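You operate a simulated robot arm through the tools that you are given. There is no shell and no other tool. Be economical: measure what you need, move in short steps, check, and stop when the job is done.

Carry out the task below with a simulated robot arm. There is one attempt and no reset: what you move stays moved.

TASK
Brush a patch of loose powder on the black swatch disc.
Fine: take it from the powder jar, use the cream brush, rack it again and put the lid back on the jar. A coat counts when it lies all over at full strength: go over it till it gets no stronger.

Only the result counts: the job must be done as asked and must still hold three seconds after the hand-in. Knocking over, shifting, dropping, spilling or breaking anything else fails it. Lids that push on must go on centred and level and be pressed home; caps that screw on are set level and turned clockwise until they are tight.

THE ROBOT
A 6-joint arm with a two-finger parallel gripper, fixed in place. Base frame: the origin is at the foot of the arm, x ahead of it, y to its left, z up; the work surface is at about z = 0. Units: mm, rad, N and s.
With the tool pointing down near the work surface it reaches from about 180 to 460 mm from the base axis. Its first joint turns from -1.222 to 1.222 rad. Payload 1.9 kg.
The tool frame sits at the grasp point between the pads (the TCP): z along the fingers, y along the line on which they close. The tips reach 23 mm beyond it. Largest opening 94 mm; finger width 38, thickness 10; the body of the gripper, 54 by 96 mm, starts 39 mm behind the TCP.
Orientation is that of the tool frame in the base frame, as a unit quaternion [x, y, z, w]. With the fingers straight down and closing along the base's y, the tool's x points along the base's -x, its y along +y and its z along -z.

THE INTERFACE
- The arm moves only by the tool drive_tool. Its argument "moves" is text: rows parted by semicolons, each of 7 numbers parted by spaces: the shift along the base's x, y, z in units of 50 mm (1.0 is 50 mm), then the turn, a rotation vector about the base's x, y, z in units of 6 degrees (1.0 is 6 degrees), then the closure, from 0 (fully open) to 1 (shut). In form: dx dy dz rx ry rz jaw; .... A call has 1 to 8 rows; each row shifts and turns the commanded pose from where the row before left it. A call with a number of a shift or a turn outside -1 to 1 is refused whole. A row lasts 0.2 s, in which the tool goes at most 50 mm and 0.15 rad; a call with a longer step from one row to the next is refused whole, and so is a gripper value outside its range. Where a pose cannot be reached the arm comes as near as it can. A force on the tool above 40 N (or 10 N above the force at the start of the call, whichever is more), or a blocked arm, ends the call early, and 0.2 s more pass. Each finger travels about 108 mm/s and halts on what it meets, pressing with about 23 N; the grip force reading is that of the motor and also rises with nothing between the fingers. The clock runs only during rows and for 0.2 s after the last one: add rows that do not move to give the fingers time. The reply holds the time, the measured pose of the TCP, the force on the tool along the base axes, the opening and the grip force, in the units named above and with some noise, with the torque about the TCP (base axes, N m) and any sound that the robot's microphone picked up.
- Cameras (640 x 400 px; columns grow to the right, rows downward): "scene" is fixed at [-9.5, 291.9, 421.7]; the picture's right is [-0.99, 0.10, 0.00], its down [0.06, 0.59, -0.81] and it looks along [-0.08, -0.80, -0.59] (base axes); focal length 214 px, centre (320, 200). "wrist" rides on the gripper at [86, 16, -75] in the tool frame; the picture's right is [-0.18, 0.98, 0.00], its down [-0.58, -0.11, -0.81] and it looks along [-0.79, -0.15, 0.59] (tool axes); focal length 243 px, centre (320, 200). There is no depth. A picture from a camera that has moved, and an enlarged one, comes with that camera's place and axes in the base frame and with its lens.
- grab_frame(camera): a new picture of that camera. It takes no simulated time.
- inspect(camera, box): a new picture of the part [left, top, right, bottom] of that camera's present view, enlarged. It takes no simulated time.
- finish_job(): hands the job in; it is judged then, once.

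Go step by step. Nothing tells you positions but the pictures and the camera data: compare them with the known pose of the tool, close in by small moves and look again before you grip or let go. The budget is 120 turns and 68 pictures, counting those below and the enlarged ones. Unless the task says otherwise, let go and move clear before handing in, and close with one line.

The tools are called after "Call:" as name(argument=value, ...) on one line, values as JSON. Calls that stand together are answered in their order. drive_tool: Moves the arm, as the interface text tells. Its arguments: {"type":"object","properties":{"moves":{"type":"string"}},"required":["moves"]} The other tools are called the same way: grab_frame (camera) takes a picture; inspect (camera, box) takes an enlarged picture of a part of a camera's view; finish_job () hands the job in.

At the start:

```text
time_s: 0.0
ee_pos: [265.7, -73.7, 398.8]
tcp_rot: [0.0, 1.0, 0.001, 0.001]
force: [-0.3, 0.6, 0.3]
ft_torque: [0.0, 0.01, -0.01]
grip_width: 94.1
grasp_force: 0.0
```

scene: 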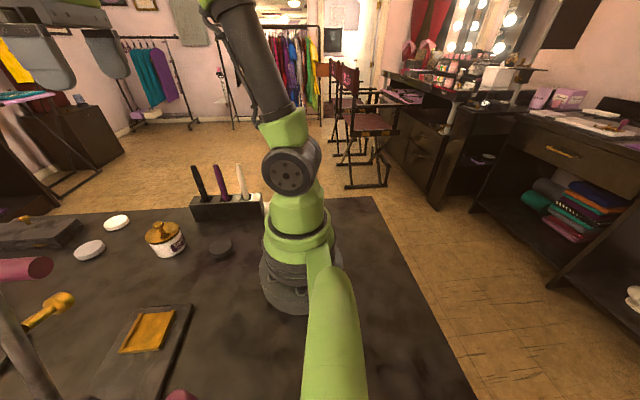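
wrist: 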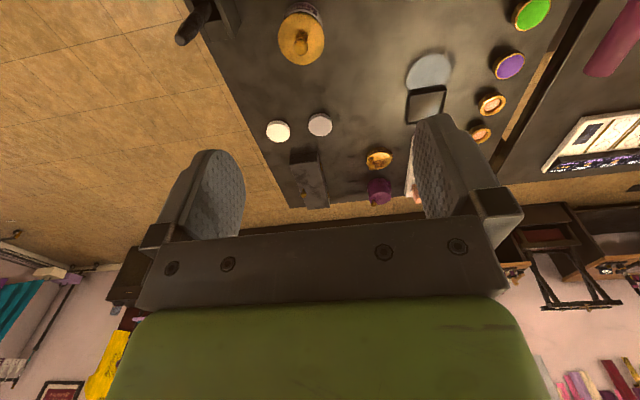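

I see a brush rack with three brushes, a jar with a gold-topped lid, a black disc and white discs. I'll look closer at these before moving.

Call:
inspect(camera="scene", box=[130, 150, 290, 270])

Call:
inspect(camera="wrist", box=[160, 0, 480, 210])

Call:
inspect(camera="scene", box=[0, 190, 280, 400])

```text
3.33 times, centred on (210, 210) of scene
camera zoom: at [-9.5, 291.9, 421.7], right [-0.99, 0.1, 0.0], down [0.06, 0.59, -0.81], along [-0.08, -0.8, -0.59], focal length 715 px, centre (687, 167)
```

zoom: 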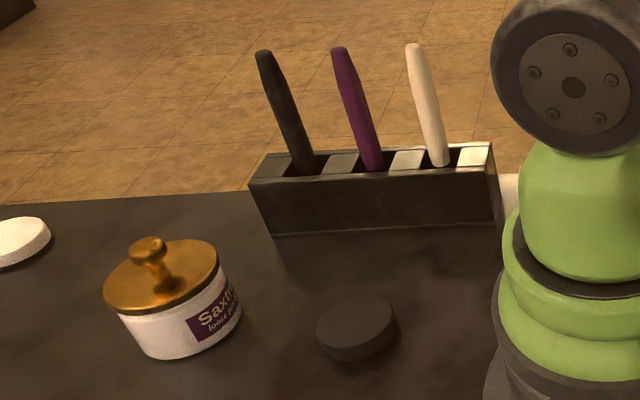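

```text
1.90 times, centred on (320, 105) of wrist
camera zoom: at [180.2, -57.5, 474.1], right [0.18, 0.98, 0.0], down [0.58, -0.11, 0.81], along [0.79, -0.15, -0.59], focal length 462 px, centre (320, 381)
```

zoom: 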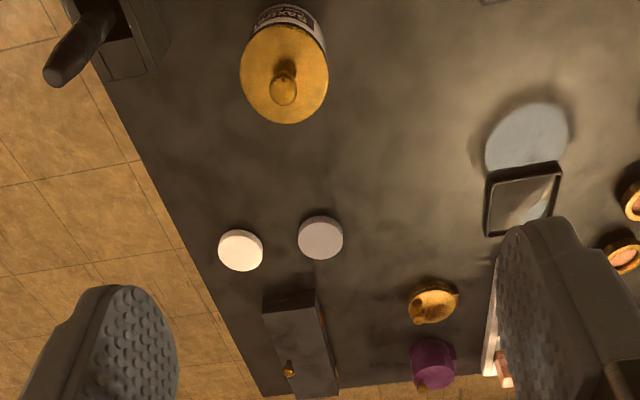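

```text
1.90 times, centred on (140, 295) of scene
camera zoom: at [-9.5, 291.9, 421.7], right [-0.99, 0.1, 0.0], down [0.06, 0.59, -0.81], along [-0.08, -0.8, -0.59], focal length 408 px, centre (663, 19)
```

zoom: 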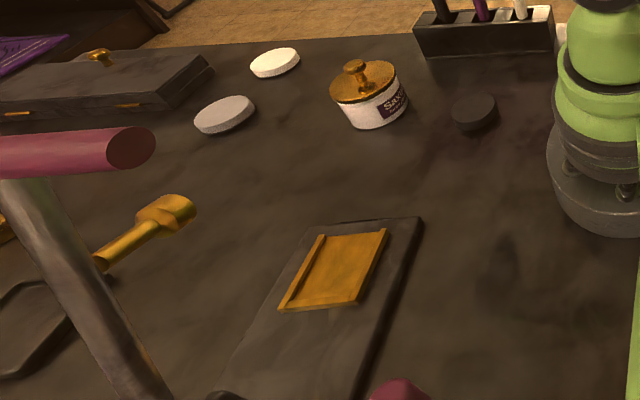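

The black disc is at about (202,-97), the powder jar at about (330,-114) with a knobbed lid, and the cream brush stands upright at about (154,-237). I'll go above the jar first and check where the knob is.

Call:
drive_tool(moves=".257 -.161 -.875 0 0 0 0;.257 -.161 -.875 0 0 0 0;.257 -.161 -.875 0 0 0 0;.257 -.161 -.875 0 0 0 0;.257 -.161 -.875 0 0 0 0;0 0 0 0 0 0 0")

Call:
grab_frame(camera="wrist")

Call:
inspect(camera="scene", box=[110, 150, 270, 270])

```text
time_s: 1.4
ee_pos: [330.7, -114.7, 177.9]
tcp_rot: [0.0, 1.0, 0.001, 0.001]
force: [0.4, -0.2, -0.6]
ft_torque: [-0.02, -0.02, 0.03]
grip_width: 94.0
grasp_force: 0.0
```

```text
62 pictures are left
camera wrist: at [245.2, -98.9, 252.8], right [0.18, 0.98, 0.0], down [0.58, -0.11, 0.81], along [0.79, -0.15, -0.59], focal length 243 px, centre (320, 200)
```

wrist: 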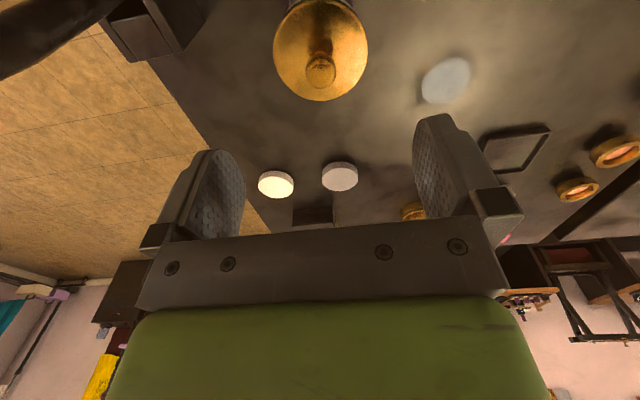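

```text
3.33 times, centred on (190, 210) of scene
camera zoom: at [-9.5, 291.9, 421.7], right [-0.99, 0.1, 0.0], down [0.06, 0.59, -0.81], along [-0.08, -0.8, -0.59], focal length 715 px, centre (753, 167)
```

zoom: 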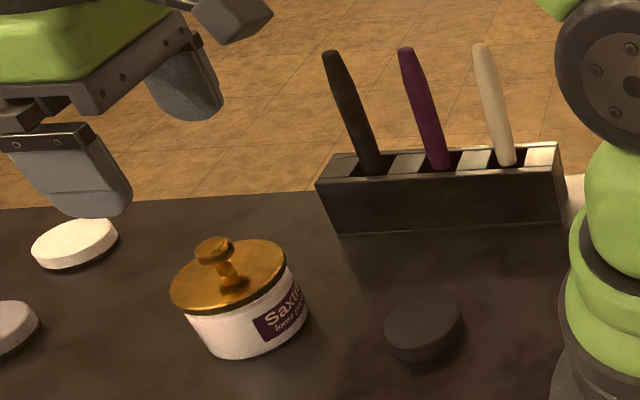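

The knob centre is about (325.5,-114.3), with its top near z 82. I'll come down over it with the jaw partly closed.

Call:
drive_tool(moves="-.05 0 -.6 0 0 0 .3;-.054 0 -.6 0 0 0 .5;0 0 -.2 0 0 0 .5;0 0 0 0 0 0 .5")

Call:
inspect(camera="wrist", box=[200, 0, 440, 240])

Call:
inspect(camera="scene", box=[110, 180, 230, 270])

```text
time_s: 2.4
ee_pos: [324.3, -114.8, 108.0]
tcp_rot: [0.0, 1.0, 0.001, 0.001]
force: [-1.0, 0.5, -0.2]
ft_torque: [0.02, 0.04, 0.02]
grip_width: 47.2
grasp_force: 0.0
```

```text
1.67 times, centred on (320, 120) of wrist
camera zoom: at [238.8, -99.2, 183.3], right [0.18, 0.98, 0.0], down [0.58, -0.11, 0.81], along [0.79, -0.15, -0.59], focal length 404 px, centre (320, 333)
```

zoom: 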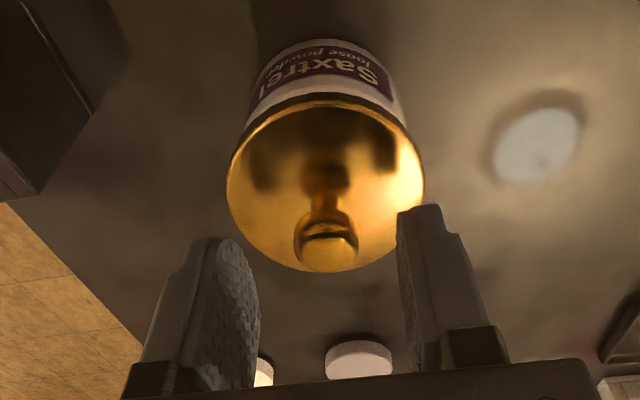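

```text
4.44 times, centred on (170, 225) of scene
camera zoom: at [-9.5, 291.9, 421.7], right [-0.99, 0.1, 0.0], down [0.06, 0.59, -0.81], along [-0.08, -0.8, -0.59], focal length 953 px, centre (987, 89)
```

zoom: 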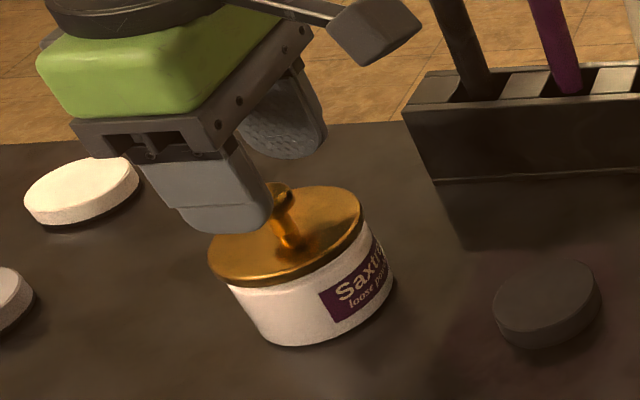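

The knob is between the fingers and well centred. I'll lower gently and close on it.

Call:
drive_tool(moves=".04 .01 -.2 0 0 0 .5;0 0 -.2 0 0 0 .5;0 0 0 0 0 0 .5")

Call:
inspect(camera="wrist", box=[200, 0, 440, 240])

```text
time_s: 3.2
ee_pos: [327.1, -112.7, 89.8]
tcp_rot: [0.0, 1.0, 0.002, 0.001]
force: [-0.6, 0.2, 0.6]
ft_torque: [0.01, -0.03, -0.03]
grip_width: 47.1
grasp_force: 0.0
```

```text
1.67 times, centred on (320, 120) of wrist
camera zoom: at [241.0, -97.5, 164.4], right [0.18, 0.98, 0.0], down [0.58, -0.11, 0.81], along [0.79, -0.15, -0.59], focal length 404 px, centre (320, 333)
```

zoom: 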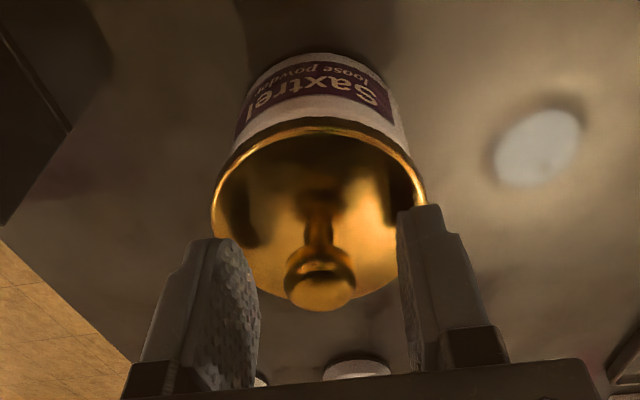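

Aligned with the knob; closing on it.

Call:
drive_tool(moves="-.025 -.015 -.06 0 0 0 .5;0 0 0 0 0 0 1;0 0 0 0 0 0 1;0 0 0 0 0 0 1")

Call:
inspect(camera="wrist", box=[200, 0, 440, 240])

```text
time_s: 4.2
ee_pos: [326.8, -114.7, 88.1]
tcp_rot: [0.0, 1.0, 0.001, 0.001]
force: [-0.5, 0.4, -0.6]
ft_torque: [0.0, 0.01, 0.03]
grip_width: 20.0
grasp_force: 23.0
heard: snap
```

```text
1.67 times, centred on (320, 120) of wrist
camera zoom: at [240.3, -98.2, 161.9], right [0.18, 0.98, 0.0], down [0.58, -0.11, 0.81], along [0.79, -0.15, -0.59], focal length 404 px, centre (320, 333)
```

zoom: 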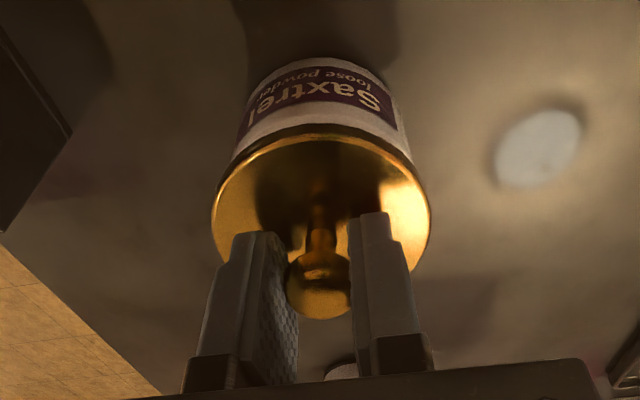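

Gripped at 20 mm with a snap, so the lid has probably unseated. I'll lift straight up slowly.

Call:
drive_tool(moves="0 0 .1 0 0 0 1;0 0 .1 0 0 0 1;0 0 .2 0 0 0 1;0 0 .4 0 0 0 1;0 0 .4 0 0 0 1;0 0 0 0 0 0 1")

Call:
grab_frame(camera="scene")

Call:
inspect(camera="wrist", box=[200, 0, 440, 240])

```text
time_s: 5.6
ee_pos: [326.2, -114.9, 149.0]
tcp_rot: [0.0, 1.0, 0.001, 0.001]
force: [0.0, -0.2, 0.3]
ft_torque: [-0.01, -0.03, 0.01]
grip_width: 20.2
grasp_force: 22.3
```

```text
56 pictures are left
```

scene: 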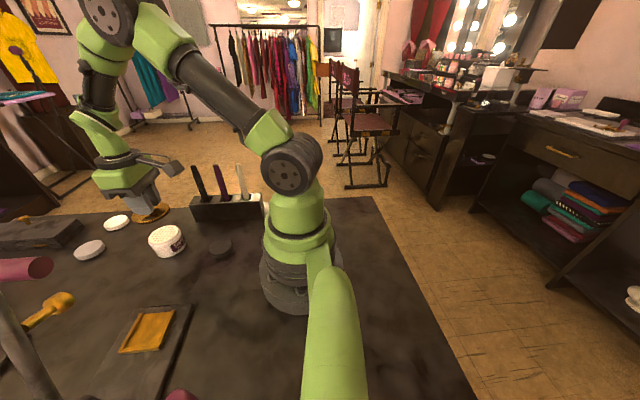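

```text
1.67 times, centred on (320, 120) of wrist
camera zoom: at [240.2, -98.8, 222.9], right [0.18, 0.98, 0.0], down [0.58, -0.11, 0.81], along [0.79, -0.15, -0.59], focal length 404 px, centre (320, 333)
```

zoom: 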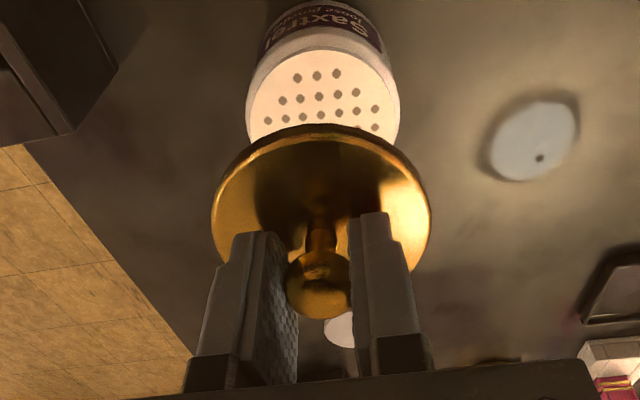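

The lid is off and the jar shows a perforated sifter. I'll put the lid on the clear table at about (340,-5).

Call:
drive_tool(moves=".06 .55 0 0 0 0 1;.06 .55 0 0 0 0 1;.06 .55 0 0 0 0 1;.06 .55 -.2 0 0 0 1;0 0 -.5 0 0 0 1;0 0 -.5 0 0 0 1;0 0 0 0 0 0 1")

Call:
inspect(camera="scene", box=[80, 190, 240, 310])

```text
time_s: 7.2
ee_pos: [337.8, -4.6, 86.8]
tcp_rot: [0.0, 1.0, 0.001, 0.001]
force: [0.9, -0.6, -0.3]
ft_torque: [0.0, 0.02, -0.02]
grip_width: 20.1
grasp_force: 23.0
```

```text
3.33 times, centred on (160, 250) of scene
camera zoom: at [-9.5, 291.9, 421.7], right [-0.99, 0.1, 0.0], down [0.06, 0.59, -0.81], along [-0.08, -0.8, -0.59], focal length 715 px, centre (853, 33)
```

zoom: 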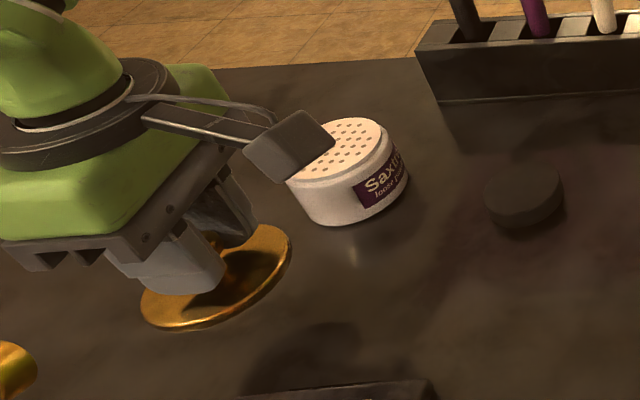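

The lid is over clear table, so I'll lower it step by step until it touches.

Call:
drive_tool(moves="0 0 -.3 0 0 0 1;0 0 -.2 0 0 0 1;0 0 0 0 0 0 1")

Call:
inspect(camera="scene", box=[80, 190, 240, 310])

```text
time_s: 8.0
ee_pos: [337.9, -5.2, 60.6]
tcp_rot: [0.0, 1.0, 0.001, 0.001]
force: [0.1, 0.1, -0.2]
ft_torque: [-0.01, 0.04, 0.0]
grip_width: 20.0
grasp_force: 23.1
```

```text
3.33 times, centred on (160, 250) of scene
camera zoom: at [-9.5, 291.9, 421.7], right [-0.99, 0.1, 0.0], down [0.06, 0.59, -0.81], along [-0.08, -0.8, -0.59], focal length 715 px, centre (853, 33)
```

zoom: 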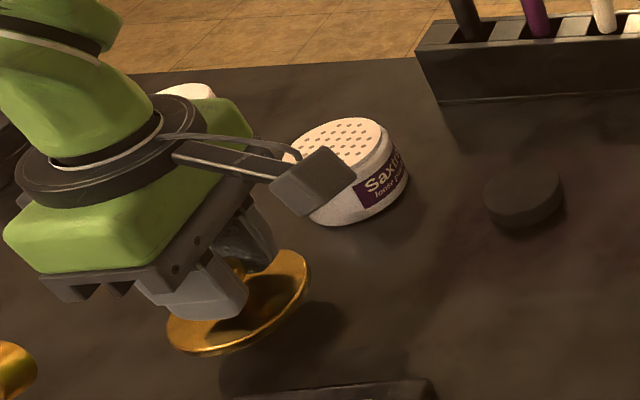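

The rim is still about 28 mm above the table; continuing down.

Call:
drive_tool(moves="0 0 -.3 0 0 0 1;0 0 -.1 0 0 0 1;0 0 0 0 0 0 1;0 0 -.04 0 0 0 1;0 0 -.04 0 0 0 1;0 0 0 0 0 0 1")

Call:
inspect(camera="scene", box=[80, 220, 200, 310])

```text
time_s: 9.4
ee_pos: [338.0, -4.8, 39.1]
tcp_rot: [0.0, 1.0, 0.001, 0.001]
force: [-0.6, -0.3, -0.8]
ft_torque: [0.01, 0.01, 0.01]
grip_width: 20.3
grasp_force: 23.3
```

```text
4.44 times, centred on (140, 265) of scene
camera zoom: at [-9.5, 291.9, 421.7], right [-0.99, 0.1, 0.0], down [0.06, 0.59, -0.81], along [-0.08, -0.8, -0.59], focal length 953 px, centre (1120, -89)
```

zoom: 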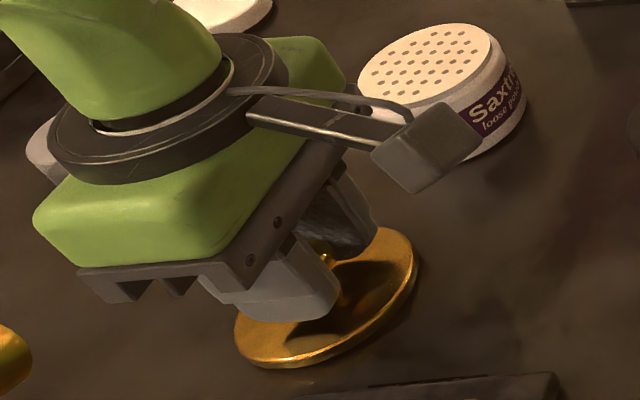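

Close to the table now; going down in small steps until there is contact.

Call:
drive_tool(moves="0 0 -.05 0 0 0 1;0 0 -.05 0 0 0 1;0 0 0 0 0 0 1")

Call:
drive_tool(moves="0 0 -.03 0 0 0 1;0 0 -.03 0 0 0 1;0 0 0 0 0 0 1")

Call:
drive_tool(moves="0 0 -.03 0 0 0 1;0 0 0 0 0 0 1")

```text
time_s: 10.2
ee_pos: [338.4, -4.3, 34.0]
tcp_rot: [0.0, 1.0, 0.0, 0.001]
force: [-6.5, 3.2, 25.8]
ft_torque: [0.02, 0.03, 0.01]
grip_width: 20.5
grasp_force: 22.8
```

```text
time_s: 11.0
ee_pos: [340.3, -4.4, 31.9]
tcp_rot: [0.001, 1.0, 0.001, 0.002]
force: [1.5, 2.1, 31.1]
ft_torque: [0.04, -0.07, 0.02]
grip_width: 20.5
grasp_force: 22.2
```

```text
time_s: 11.6
ee_pos: [339.4, -5.9, 29.8]
tcp_rot: [0.0, 1.0, 0.001, 0.004]
force: [6.6, 0.2, 36.8]
ft_torque: [-0.01, 0.01, -0.02]
grip_width: 20.5
grasp_force: 22.9
```

Contact made and the lid sits on the table. I'll ease the load, open and rise.

Call:
drive_tool(moves="0 0 .03 0 0 0 1;0 0 0 0 0 0 .75;0 0 0 0 0 0 .5;0 0 .3 0 0 0 .5;0 0 .9 0 0 0 .5;0 0 .9 0 0 0 .5;0 0 0 0 0 0 .5")

Call:
inspect(camera="scene", box=[80, 190, 240, 310])

Call:
grab_frame(camera="wrist")

```text
time_s: 13.2
ee_pos: [335.9, -3.7, 136.8]
tcp_rot: [0.0, 1.0, 0.0, 0.0]
force: [0.5, 1.0, -0.2]
ft_torque: [0.01, -0.03, 0.01]
grip_width: 47.1
grasp_force: 0.0
```

```text
3.33 times, centred on (160, 250) of scene
camera zoom: at [-9.5, 291.9, 421.7], right [-0.99, 0.1, 0.0], down [0.06, 0.59, -0.81], along [-0.08, -0.8, -0.59], focal length 715 px, centre (853, 33)
```

zoom: 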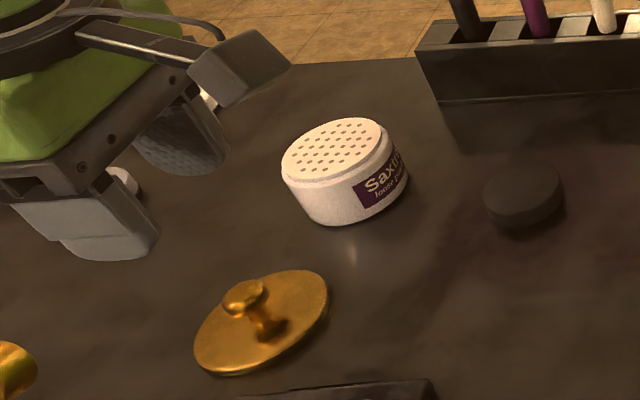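

```text
50 pictures are left
camera wrist: at [250.9, 12.7, 211.5], right [0.18, 0.98, 0.0], down [0.58, -0.11, 0.81], along [0.79, -0.15, -0.59], focal length 243 px, centre (320, 200)
```

wrist: 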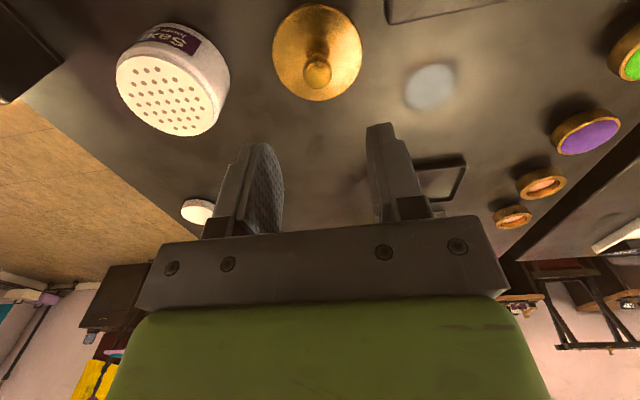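

The lid is resting level and clear of things. Next I'll go above the cream brush at about (154,-237).

Call:
drive_tool(moves="0 0 .95 0 0 0 .5;0 0 .95 0 0 0 .5;-.6 -.76 0 0 0 0 .5;-.6 -.76 0 0 0 0 .5;-.6 -.76 0 0 0 0 .5;-.6 -.76 0 0 0 0 .5;-.6 -.76 0 0 0 0 .5;-.6 -.82 0 0 0 0 .5")

Call:
drive_tool(moves="0 0 0 0 0 0 .5")

Call:
grab_frame(camera="wrist")

Call:
inspect(camera="scene", box=[170, 120, 330, 240])

```text
refused: row 8 steps farther than a row can; nothing moved
```

```text
time_s: 13.6
ee_pos: [338.1, -4.0, 135.8]
tcp_rot: [0.0, 1.0, 0.002, 0.001]
force: [0.2, 0.7, -0.3]
ft_torque: [0.03, -0.02, -0.02]
grip_width: 46.9
grasp_force: 0.0
```

```text
49 pictures are left
camera wrist: at [251.1, 12.7, 211.2], right [0.18, 0.98, 0.0], down [0.58, -0.11, 0.81], along [0.79, -0.15, -0.59], focal length 243 px, centre (320, 200)
```

wrist: 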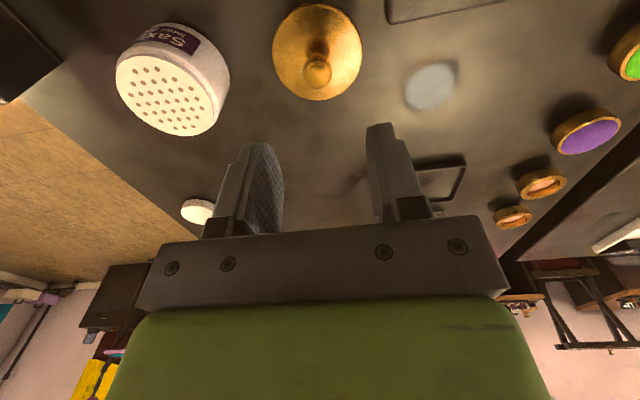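

```text
3.33 times, centred on (250, 180) of scene
camera zoom: at [-9.5, 291.9, 421.7], right [-0.99, 0.1, 0.0], down [0.06, 0.59, -0.81], along [-0.08, -0.8, -0.59], focal length 715 px, centre (553, 267)
```

zoom: 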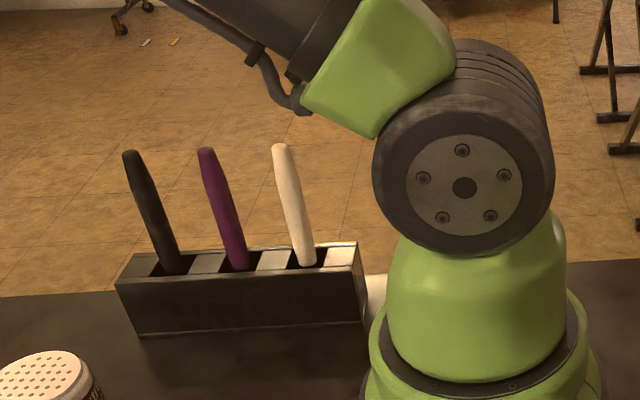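

That last row was slightly too long and was refused. I'll repeat it with shorter rows.

Call:
drive_tool(moves="0 0 .95 0 0 0 .5;0 0 .95 0 0 0 .5;-.6 -.76 0 0 0 0 .5;-.6 -.76 0 0 0 0 .5;-.6 -.76 0 0 0 0 .5;-.6 -.76 0 0 0 0 .5;-.6 -.76 0 0 0 0 .5;-.6 -.76 0 0 0 0 .5")

Call:
drive_tool(moves="0 -.08 0 0 0 0 .5;0 0 0 0 0 0 .5")

Call:
grab_frame(camera="wrist")

Call:
inspect(camera="scene", box=[170, 120, 330, 240])

```text
time_s: 15.4
ee_pos: [154.5, -233.6, 231.5]
tcp_rot: [0.0, 1.0, 0.001, 0.0]
force: [-0.4, -0.2, 0.4]
ft_torque: [-0.03, 0.0, -0.02]
grip_width: 46.8
grasp_force: 0.2
```

```text
time_s: 16.0
ee_pos: [155.9, -237.2, 230.5]
tcp_rot: [0.0, 1.0, 0.001, 0.0]
force: [-0.4, 0.0, -0.3]
ft_torque: [0.04, 0.01, -0.02]
grip_width: 47.0
grasp_force: 0.0
```

```text
47 pictures are left
camera wrist: at [70.3, -220.6, 305.3], right [0.18, 0.98, 0.0], down [0.58, -0.11, 0.81], along [0.79, -0.15, -0.59], focal length 243 px, centre (320, 200)
```

wrist: 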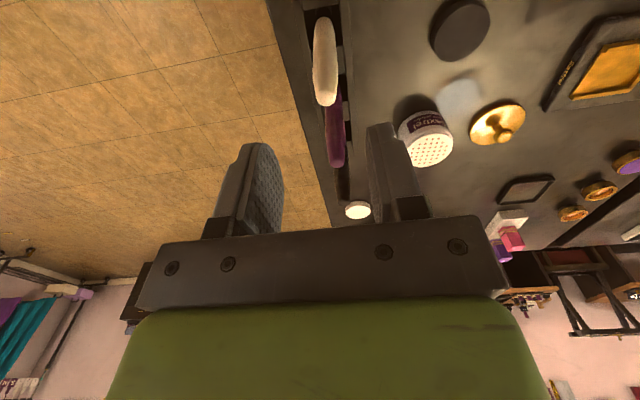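

```text
3.33 times, centred on (250, 180) of scene
camera zoom: at [-9.5, 291.9, 421.7], right [-0.99, 0.1, 0.0], down [0.06, 0.59, -0.81], along [-0.08, -0.8, -0.59], focal length 715 px, centre (553, 267)
```

zoom: 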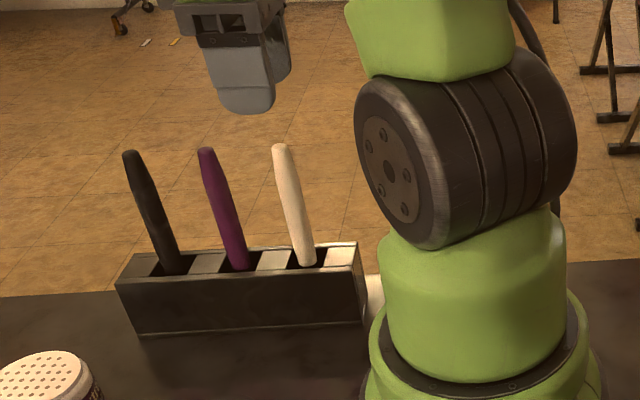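

The brush handle is at about (151,-233.5), with its top near z 168. I'll align, descend most of the way, then check.

Call:
drive_tool(moves="-.1 .07 -.5 0 0 0 .5;0 0 -.5 0 0 0 .5;0 0 0 0 0 0 .5")

Call:
grab_frame(camera="wrist")

Call:
inspect(camera="scene", box=[190, 130, 290, 220])

```text
time_s: 16.8
ee_pos: [152.4, -233.3, 179.4]
tcp_rot: [0.0, 1.0, 0.001, 0.002]
force: [0.0, 0.0, -0.5]
ft_torque: [0.01, 0.02, 0.02]
grip_width: 46.9
grasp_force: 0.0
```

```text
45 pictures are left
camera wrist: at [66.7, -217.6, 255.3], right [0.18, 0.98, 0.0], down [0.58, -0.11, 0.81], along [0.79, -0.15, -0.59], focal length 243 px, centre (320, 200)
```

wrist: 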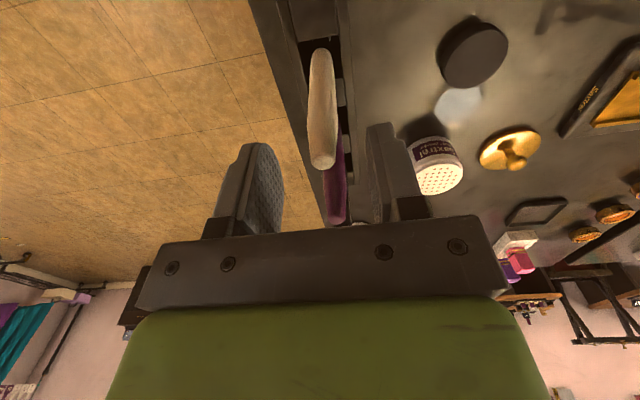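

```text
4.44 times, centred on (240, 175) of scene
camera zoom: at [-9.5, 291.9, 421.7], right [-0.99, 0.1, 0.0], down [0.06, 0.59, -0.81], along [-0.08, -0.8, -0.59], focal length 953 px, centre (676, 311)
```

zoom: 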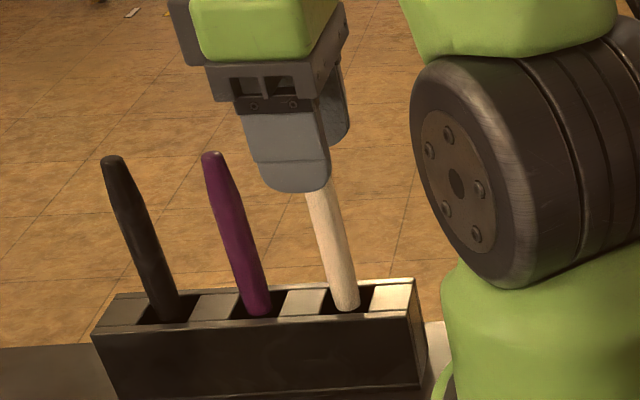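

The brush is between the fingers. Descending to z≈140 and gripping.

Call:
drive_tool(moves="0 .015 -.4 0 0 0 .5;0 0 -.4 0 0 0 .5;0 0 0 0 0 0 .5;0 0 0 0 0 0 1;0 0 0 0 0 0 1;0 0 0 0 0 0 1")

Call:
grab_frame(camera="wrist")

Call:
inspect(camera="scene", box=[190, 130, 290, 220])

```text
time_s: 18.2
ee_pos: [153.4, -234.2, 140.3]
tcp_rot: [0.0, 1.0, 0.001, 0.001]
force: [-0.7, 0.0, -0.3]
ft_torque: [0.01, 0.0, 0.05]
grip_width: 15.8
grasp_force: 23.4
```

```text
43 pictures are left
camera wrist: at [66.7, -217.9, 215.2], right [0.18, 0.98, 0.0], down [0.58, -0.11, 0.81], along [0.79, -0.15, -0.59], focal length 243 px, centre (320, 200)
```

wrist: 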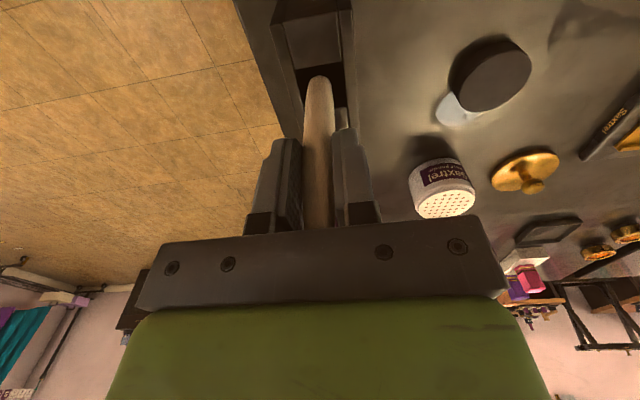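

```text
4.44 times, centred on (240, 175) of scene
camera zoom: at [-9.5, 291.9, 421.7], right [-0.99, 0.1, 0.0], down [0.06, 0.59, -0.81], along [-0.08, -0.8, -0.59], focal length 953 px, centre (676, 311)
```

zoom: 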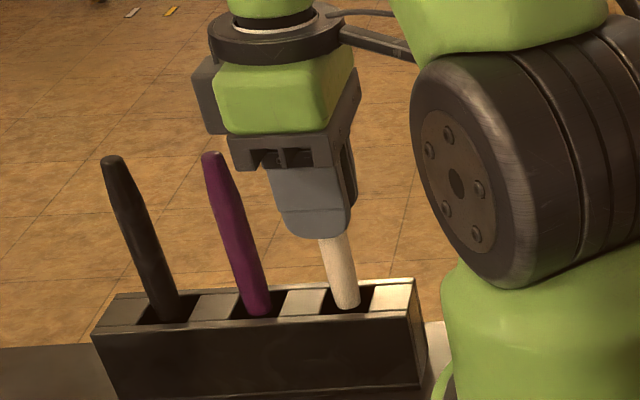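

Gripped at 15.8 mm (rack pose about 153,-234,140.3). Lifting straight up.

Call:
drive_tool(moves="0 0 .2 0 0 0 1;0 0 .5 0 0 0 1;0 0 .5 0 0 0 1;0 0 .5 0 0 0 1;0 0 .5 0 0 0 1;0 0 .2 0 0 0 1;0 0 0 0 0 0 1")

Call:
inspect(camera="scene", box=[170, 90, 310, 220])

Call:
grab_frame(camera="wrist")

```text
time_s: 19.8
ee_pos: [153.0, -232.3, 262.4]
tcp_rot: [0.0, 1.0, 0.001, 0.001]
force: [-0.1, 0.1, 0.5]
ft_torque: [0.02, 0.01, -0.01]
grip_width: 16.0
grasp_force: 22.5
```

```text
3.08 times, centred on (240, 155) of scene
camera zoom: at [-9.5, 291.9, 421.7], right [-0.99, 0.1, 0.0], down [0.06, 0.59, -0.81], along [-0.08, -0.8, -0.59], focal length 660 px, centre (566, 338)
```

zoom: 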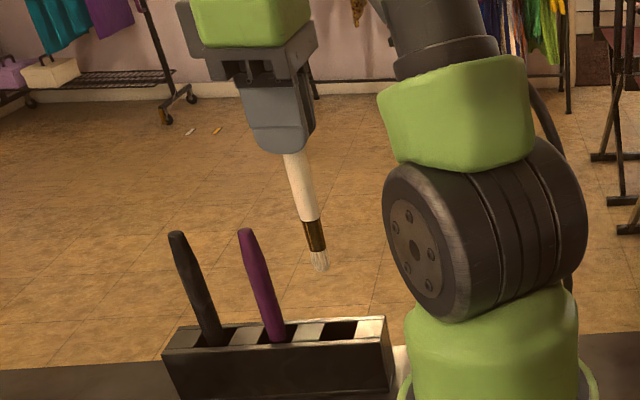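

```text
40 pictures are left
camera wrist: at [67.1, -216.1, 336.1], right [0.18, 0.98, 0.0], down [0.58, -0.11, 0.81], along [0.79, -0.15, -0.59], focal length 243 px, centre (320, 200)
```

wrist: 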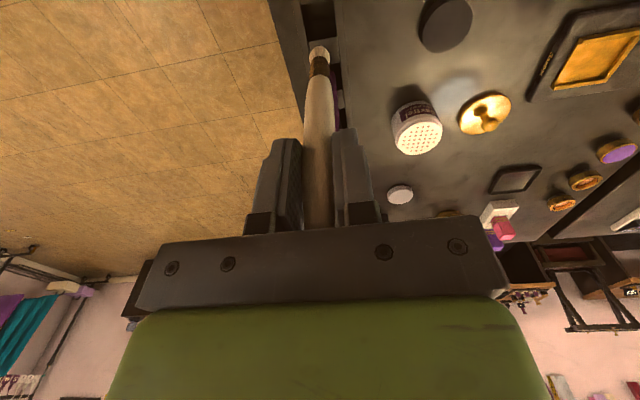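

The brush tip is about 138 mm below the TCP. I'll carry it over the jar's sifter at (326,-114.5).

Call:
drive_tool(moves=".69 .47 0 0 0 0 1;.69 .47 0 0 0 0 1;.69 .47 0 0 0 0 1;.69 .47 0 0 0 0 1;.69 .47 0 0 0 0 1;0 0 -.6 0 0 0 1;0 0 -.6 0 0 0 1;0 0 0 0 0 0 1")

Call:
inspect(camera="scene", box=[110, 160, 230, 270])

Call:
inspect(camera="wrist", box=[240, 0, 400, 120])

```text
time_s: 21.6
ee_pos: [326.5, -113.7, 200.0]
tcp_rot: [0.0, 1.0, 0.0, 0.001]
force: [-0.5, -1.5, -1.0]
ft_torque: [0.01, 0.02, 0.01]
grip_width: 16.2
grasp_force: 22.9
```

```text
3.64 times, centred on (170, 215) of scene
camera zoom: at [-9.5, 291.9, 421.7], right [-0.99, 0.1, 0.0], down [0.06, 0.59, -0.81], along [-0.08, -0.8, -0.59], focal length 780 px, centre (866, 146)
```

zoom: 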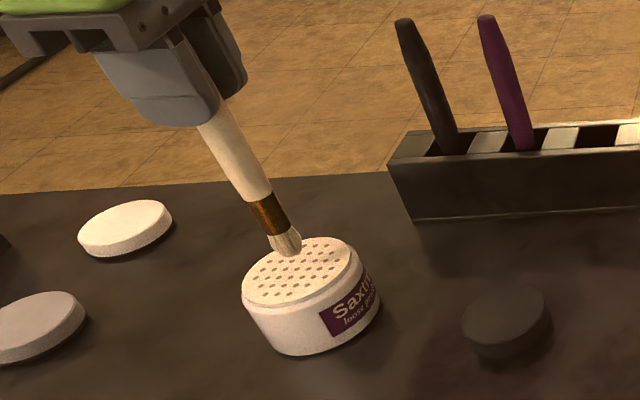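

```text
3.33 times, centred on (320, 60) of wrist
camera zoom: at [240.1, -98.1, 274.1], right [0.18, 0.98, 0.0], down [0.58, -0.11, 0.81], along [0.79, -0.15, -0.59], focal length 809 px, centre (320, 667)
```

zoom: 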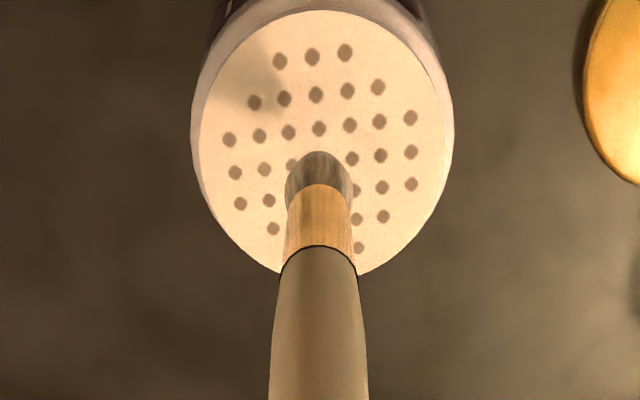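

Centred over the sifter. Descending gently to contact.

Call:
drive_tool(moves="0 0 -.16 0 0 0 1;0 0 -.06 0 0 0 1;0 0 0 0 0 0 1")

Call:
drive_tool(moves="0 0 -.06 0 0 0 1;0 0 0 0 0 0 1")

Call:
inspect(camera="scene", box=[130, 190, 210, 260])

```text
time_s: 22.4
ee_pos: [325.0, -114.3, 189.4]
tcp_rot: [0.0, 1.0, 0.001, 0.001]
force: [0.0, -0.1, -0.2]
ft_torque: [0.01, 0.02, 0.03]
grip_width: 16.3
grasp_force: 23.1
```

```text
time_s: 23.0
ee_pos: [326.3, -114.4, 186.1]
tcp_rot: [0.0, 1.0, 0.0, 0.002]
force: [0.1, 1.7, 18.6]
ft_torque: [0.2, 0.06, 0.0]
grip_width: 16.5
grasp_force: 23.0
```

```text
5.71 times, centred on (170, 225) of scene
camera zoom: at [-9.5, 291.9, 421.7], right [-0.99, 0.1, 0.0], down [0.06, 0.59, -0.81], along [-0.08, -0.8, -0.59], focal length 1226 px, centre (1177, 57)
```

zoom: 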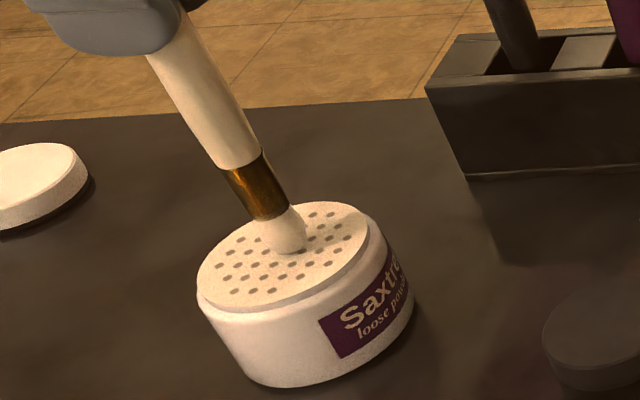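

Contact at about z 187, and the bristles now look powdered. I'll lift off and check the load.

Call:
drive_tool(moves="0 0 .02 0 0 0 1;0 0 0 0 0 0 1;0 0 .3 0 0 0 1;0 0 .5 0 0 0 1;0 0 0 0 0 0 1")

Call:
inspect(camera="scene", box=[110, 160, 230, 270])

```text
time_s: 24.2
ee_pos: [323.6, -115.9, 227.8]
tcp_rot: [0.0, 1.0, 0.0, 0.001]
force: [-0.3, -0.1, 0.1]
ft_torque: [-0.02, -0.04, 0.01]
grip_width: 16.1
grasp_force: 23.6
```

```text
3.64 times, centred on (170, 215) of scene
camera zoom: at [-9.5, 291.9, 421.7], right [-0.99, 0.1, 0.0], down [0.06, 0.59, -0.81], along [-0.08, -0.8, -0.59], focal length 780 px, centre (866, 146)
```

zoom: 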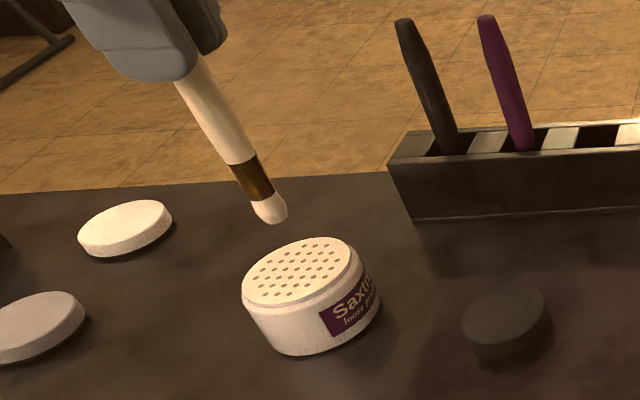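

The brush carries powder. Now over the black disc at about (195,-96).

Call:
drive_tool(moves="-.65 .09 0 0 0 0 1;-.65 .09 0 0 0 0 1;-.65 .09 0 0 0 0 1;-.65 .09 0 0 0 0 1;0 0 -.5 0 0 0 1;0 0 -.5 0 0 0 1;0 0 0 0 0 0 1")

Call:
inspect(camera="scene", box=[170, 190, 270, 270])

Call:
inspect(camera="wrist", box=[240, 0, 400, 120])

```text
time_s: 25.8
ee_pos: [195.5, -94.5, 178.8]
tcp_rot: [-0.001, 1.0, 0.001, 0.0]
force: [-0.8, -0.5, 0.7]
ft_torque: [0.02, 0.05, 0.0]
grip_width: 16.2
grasp_force: 22.8
```

```text
5.00 times, centred on (220, 230) of scene
camera zoom: at [-9.5, 291.9, 421.7], right [-0.99, 0.1, 0.0], down [0.06, 0.59, -0.81], along [-0.08, -0.8, -0.59], focal length 1072 px, centre (820, 50)
```

zoom: 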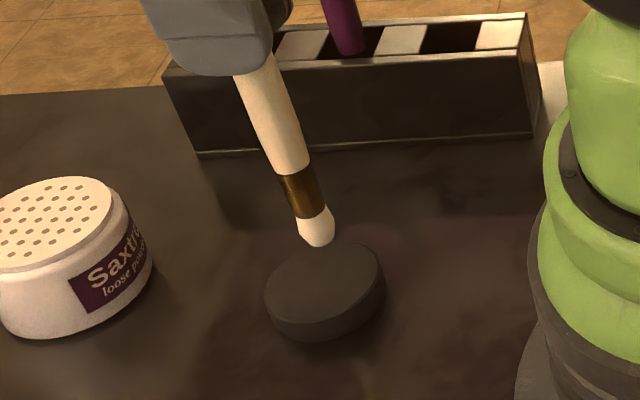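

```text
3.33 times, centred on (320, 60) of wrist
camera zoom: at [109.1, -79.7, 252.0], right [0.18, 0.98, 0.0], down [0.58, -0.11, 0.81], along [0.79, -0.15, -0.59], focal length 809 px, centre (320, 667)
```

zoom: 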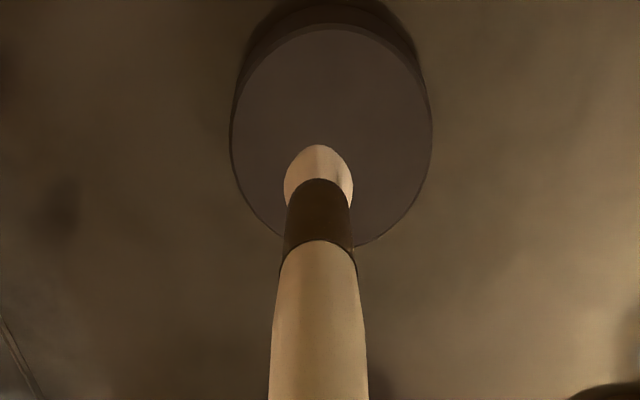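

The disc centre is about (198.5,-92), top near z 15, radius about 27. Lowering to first contact at the centre.

Call:
drive_tool(moves=".06 .05 -.36 0 0 0 1;0 0 0 0 0 0 1;0 0 -.04 0 0 0 1;0 0 0 0 0 0 1")

Call:
drive_tool(moves="0 0 -.04 0 0 0 1;0 0 0 0 0 0 1")

Call:
drive_tool(moves="0 0 -.04 0 0 0 1;0 0 0 0 0 0 1")

```text
time_s: 26.8
ee_pos: [197.7, -94.8, 159.1]
tcp_rot: [0.0, 1.0, 0.001, 0.001]
force: [-0.2, -0.3, 0.5]
ft_torque: [0.02, 0.0, 0.06]
grip_width: 16.3
grasp_force: 22.7
```

```text
time_s: 27.4
ee_pos: [199.1, -95.1, 155.6]
tcp_rot: [-0.001, 1.0, 0.001, 0.001]
force: [-0.8, -1.2, 2.4]
ft_torque: [-0.23, 0.15, -0.03]
grip_width: 16.0
grasp_force: 23.1
```

```text
time_s: 28.0
ee_pos: [199.0, -94.4, 154.6]
tcp_rot: [0.0, 1.0, -0.001, 0.001]
force: [1.9, 2.0, 18.0]
ft_torque: [0.35, -0.13, 0.01]
grip_width: 16.4
grasp_force: 23.6
```

Contact is at about z 156. I'll lighten the pressure by 1 mm, try a short stroke, and look.

Call:
drive_tool(moves="0 0 .025 0 0 0 1;0 0.1 0 0 0 0 1;0 0.1 0 0 0 0 1;0 0 0 0 0 0 1")

Call:
inspect(camera="scene", box=[180, 200, 260, 270])

Call:
inspect(camera="wrist", box=[240, 0, 400, 120])

```text
time_s: 29.0
ee_pos: [197.9, -85.6, 154.4]
tcp_rot: [0.001, 1.0, 0.002, 0.001]
force: [0.1, -0.7, 0.7]
ft_torque: [-0.03, -0.04, 0.0]
grip_width: 16.1
grasp_force: 23.0
```

```text
5.71 times, centred on (220, 235) of scene
camera zoom: at [-9.5, 291.9, 421.7], right [-0.99, 0.1, 0.0], down [0.06, 0.59, -0.81], along [-0.08, -0.8, -0.59], focal length 1226 px, centre (891, 0)
```

zoom: 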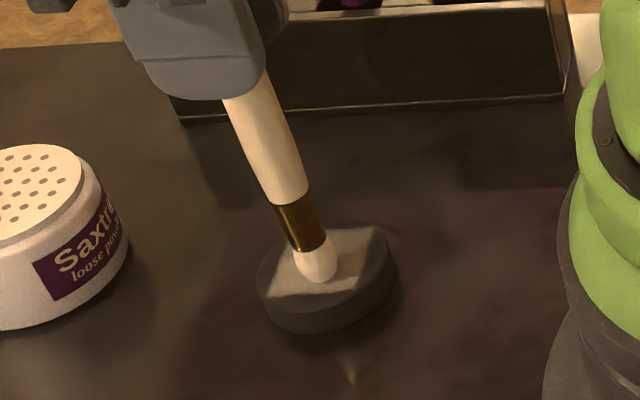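

```text
3.33 times, centred on (320, 60) of wrist
camera zoom: at [112.4, -68.1, 229.3], right [0.18, 0.98, 0.0], down [0.58, -0.11, 0.81], along [0.79, -0.15, -0.59], focal length 809 px, centre (320, 667)
```

zoom: 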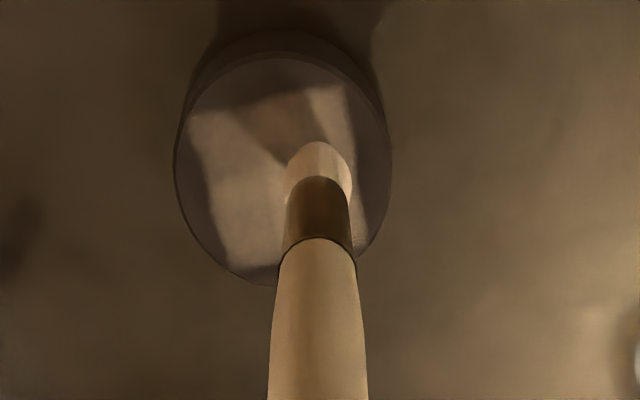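

A faint square of powder has appeared in the middle of the disc, and the disc has not moved. I'll work it in a raster at light pressure.

Call:
drive_tool(moves=".16 .18 -.02 0 0 0 1;0 -.32 0 0 0 0 1;0 -.32 0 0 0 0 1;.16 .04 0 0 0 0 1;0 .28 0 0 0 0 1;0 .28 0 0 0 0 1;0 0 0 0 0 0 1")

Call:
drive_tool(moves="-.34 .06 0 0 0 0 1;0 -.34 0 0 0 0 1;0 -.34 0 0 0 0 1;-.18 0 0 0 0 0 1;0 .34 0 0 0 0 1;0 .34 0 0 0 0 1;-.16 -.06 0 0 0 0 1;0 -.28 0 0 0 0 1")

Call:
drive_tool(moves="0 -.28 0 0 0 0 1;.17 .14 0 0 0 0 1;.17 .14 0 0 0 0 1;0 0 0 0 0 0 1")

Call:
inspect(camera="wrist", box=[240, 0, 400, 120])

Call:
inspect(camera="scene", box=[180, 200, 260, 270])

```text
time_s: 30.6
ee_pos: [214.0, -77.0, 153.8]
tcp_rot: [0.001, 1.0, 0.001, 0.001]
force: [0.0, -0.5, -0.2]
ft_torque: [-0.03, 0.04, -0.01]
grip_width: 15.9
grasp_force: 22.5
```

```text
time_s: 32.4
ee_pos: [180.7, -91.3, 154.5]
tcp_rot: [0.0, 1.0, 0.001, 0.001]
force: [0.6, -0.2, 0.2]
ft_torque: [0.02, 0.04, -0.04]
grip_width: 16.1
grasp_force: 23.0
```

```text
time_s: 33.4
ee_pos: [198.0, -92.9, 154.3]
tcp_rot: [0.0, 1.0, 0.001, 0.001]
force: [-0.6, 0.1, 0.1]
ft_torque: [0.0, -0.02, -0.01]
grip_width: 16.2
grasp_force: 23.6
```

```text
3.33 times, centred on (320, 60) of wrist
camera zoom: at [111.2, -75.5, 229.0], right [0.18, 0.98, 0.0], down [0.58, -0.11, 0.81], along [0.79, -0.15, -0.59], focal length 809 px, centre (320, 667)
```

zoom: 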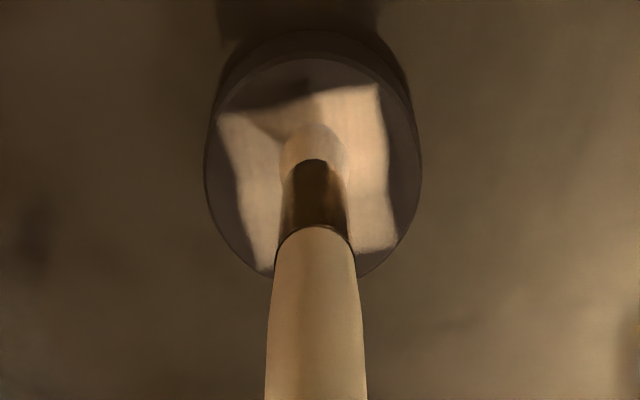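

```text
5.71 times, centred on (220, 235) of scene
camera zoom: at [-9.5, 291.9, 421.7], right [-0.99, 0.1, 0.0], down [0.06, 0.59, -0.81], along [-0.08, -0.8, -0.59], focal length 1226 px, centre (891, 0)
```

zoom: 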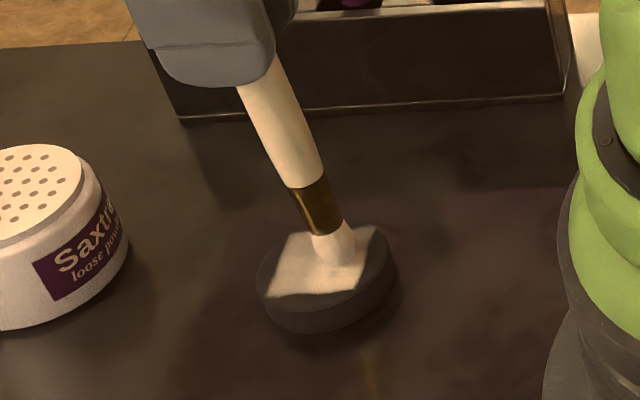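

The patch is visibly stronger. I'll lift off and look at it unobstructed, along with the brush load.

Call:
drive_tool(moves="0 0 .3 0 0 0 1;0 0 .7 0 0 0 1;.8 -.1 0 0 0 0 1;.8 -.1 0 0 0 0 1;0 0 0 0 0 0 1")

Call:
inspect(camera="scene", box=[140, 170, 260, 270])

```text
time_s: 34.6
ee_pos: [276.2, -100.9, 204.7]
tcp_rot: [0.0, 1.0, 0.002, 0.001]
force: [0.0, 0.0, -0.7]
ft_torque: [0.01, -0.02, -0.01]
grip_width: 16.0
grasp_force: 22.7
```

```text
4.00 times, centred on (200, 220) of scene
camera zoom: at [-9.5, 291.9, 421.7], right [-0.99, 0.1, 0.0], down [0.06, 0.59, -0.81], along [-0.08, -0.8, -0.59], focal length 858 px, centre (800, 120)
```

zoom: 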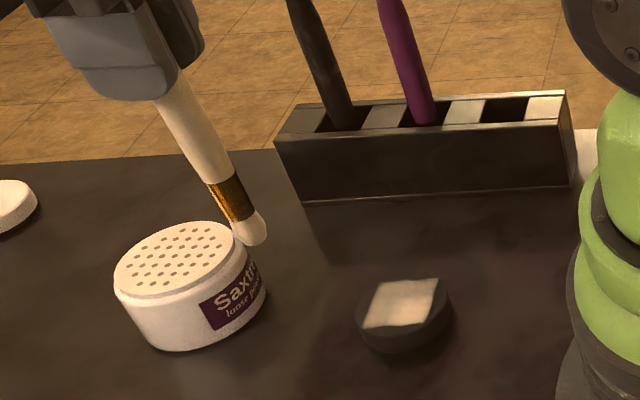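

A solid square patch is forming. I'll reload at the jar and go over it again.

Call:
drive_tool(moves="0 0 .3 0 0 0 1;.98 -.15 0 0 0 0 1;0 -.12 0 0 0 0 1;0 0 -.5 0 0 0 1;0 0 0 0 0 0 1;0 0 -.08 0 0 0 1;0 0 0 0 0 0 1")

Call:
inspect(camera="wrist", box=[240, 0, 400, 120])

```text
time_s: 36.2
ee_pos: [325.6, -113.8, 187.7]
tcp_rot: [0.0, 1.0, 0.001, 0.001]
force: [-0.1, 0.2, 0.5]
ft_torque: [-0.02, -0.01, -0.01]
grip_width: 16.2
grasp_force: 22.6
```

```text
3.33 times, centred on (320, 60) of wrist
camera zoom: at [239.7, -98.4, 263.9], right [0.18, 0.98, 0.0], down [0.58, -0.11, 0.81], along [0.79, -0.15, -0.59], focal length 809 px, centre (320, 667)
```

zoom: 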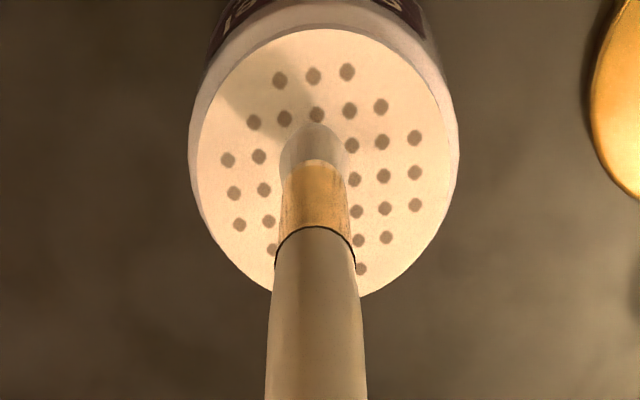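

Call:
drive_tool(moves="0 0 -.04 0 0 0 1;0 0 0 0 0 0 1")

```text
time_s: 36.8
ee_pos: [326.3, -115.5, 187.6]
tcp_rot: [0.0, 1.0, 0.001, 0.001]
force: [-0.3, 0.4, 0.2]
ft_torque: [-0.04, -0.04, 0.01]
grip_width: 16.1
grasp_force: 22.9
```

Call:
drive_tool(moves="0 0 -.04 0 0 0 1;0 0 0 0 0 0 1")

Call:
drive_tool(moves="0 0 -.03 0 0 0 1;0 0 0 0 0 0 1")

```text
time_s: 37.4
ee_pos: [326.7, -115.2, 186.9]
tcp_rot: [0.0, 1.0, 0.001, 0.002]
force: [1.4, 1.1, 17.7]
ft_torque: [0.15, -0.13, -0.01]
grip_width: 16.3
grasp_force: 22.5
```

```text
time_s: 38.0
ee_pos: [326.7, -115.5, 184.4]
tcp_rot: [0.0, 1.0, 0.001, 0.002]
force: [1.1, 0.7, 17.3]
ft_torque: [0.07, -0.06, 0.02]
grip_width: 16.6
grasp_force: 22.9
```

The brush is reloaded. Returning to the disc.

Call:
drive_tool(moves="0 0 .3 0 0 0 1;0 0 .5 0 0 0 1;-.86 .15 0 0 0 0 1;-.86 .15 0 0 0 0 1;-.85 .15 0 0 0 0 1;0 0 -.6 0 0 0 1;0 0 -.6 0 0 0 1;0 0 0 0 0 0 1")

Call:
drive_tool(moves="0 0 -.1 0 0 0 1;0 0 -.05 0 0 0 1;0 0 0 0 0 0 1")

```text
time_s: 39.8
ee_pos: [198.7, -95.0, 165.7]
tcp_rot: [0.0, 1.0, 0.001, 0.001]
force: [-0.1, -0.3, 0.4]
ft_torque: [-0.02, -0.01, 0.02]
grip_width: 16.2
grasp_force: 22.8
```

```text
time_s: 40.6
ee_pos: [197.9, -94.4, 156.4]
tcp_rot: [0.0, 1.0, 0.001, 0.0]
force: [0.1, 0.5, 0.4]
ft_torque: [0.03, -0.04, 0.02]
grip_width: 16.1
grasp_force: 22.8
```

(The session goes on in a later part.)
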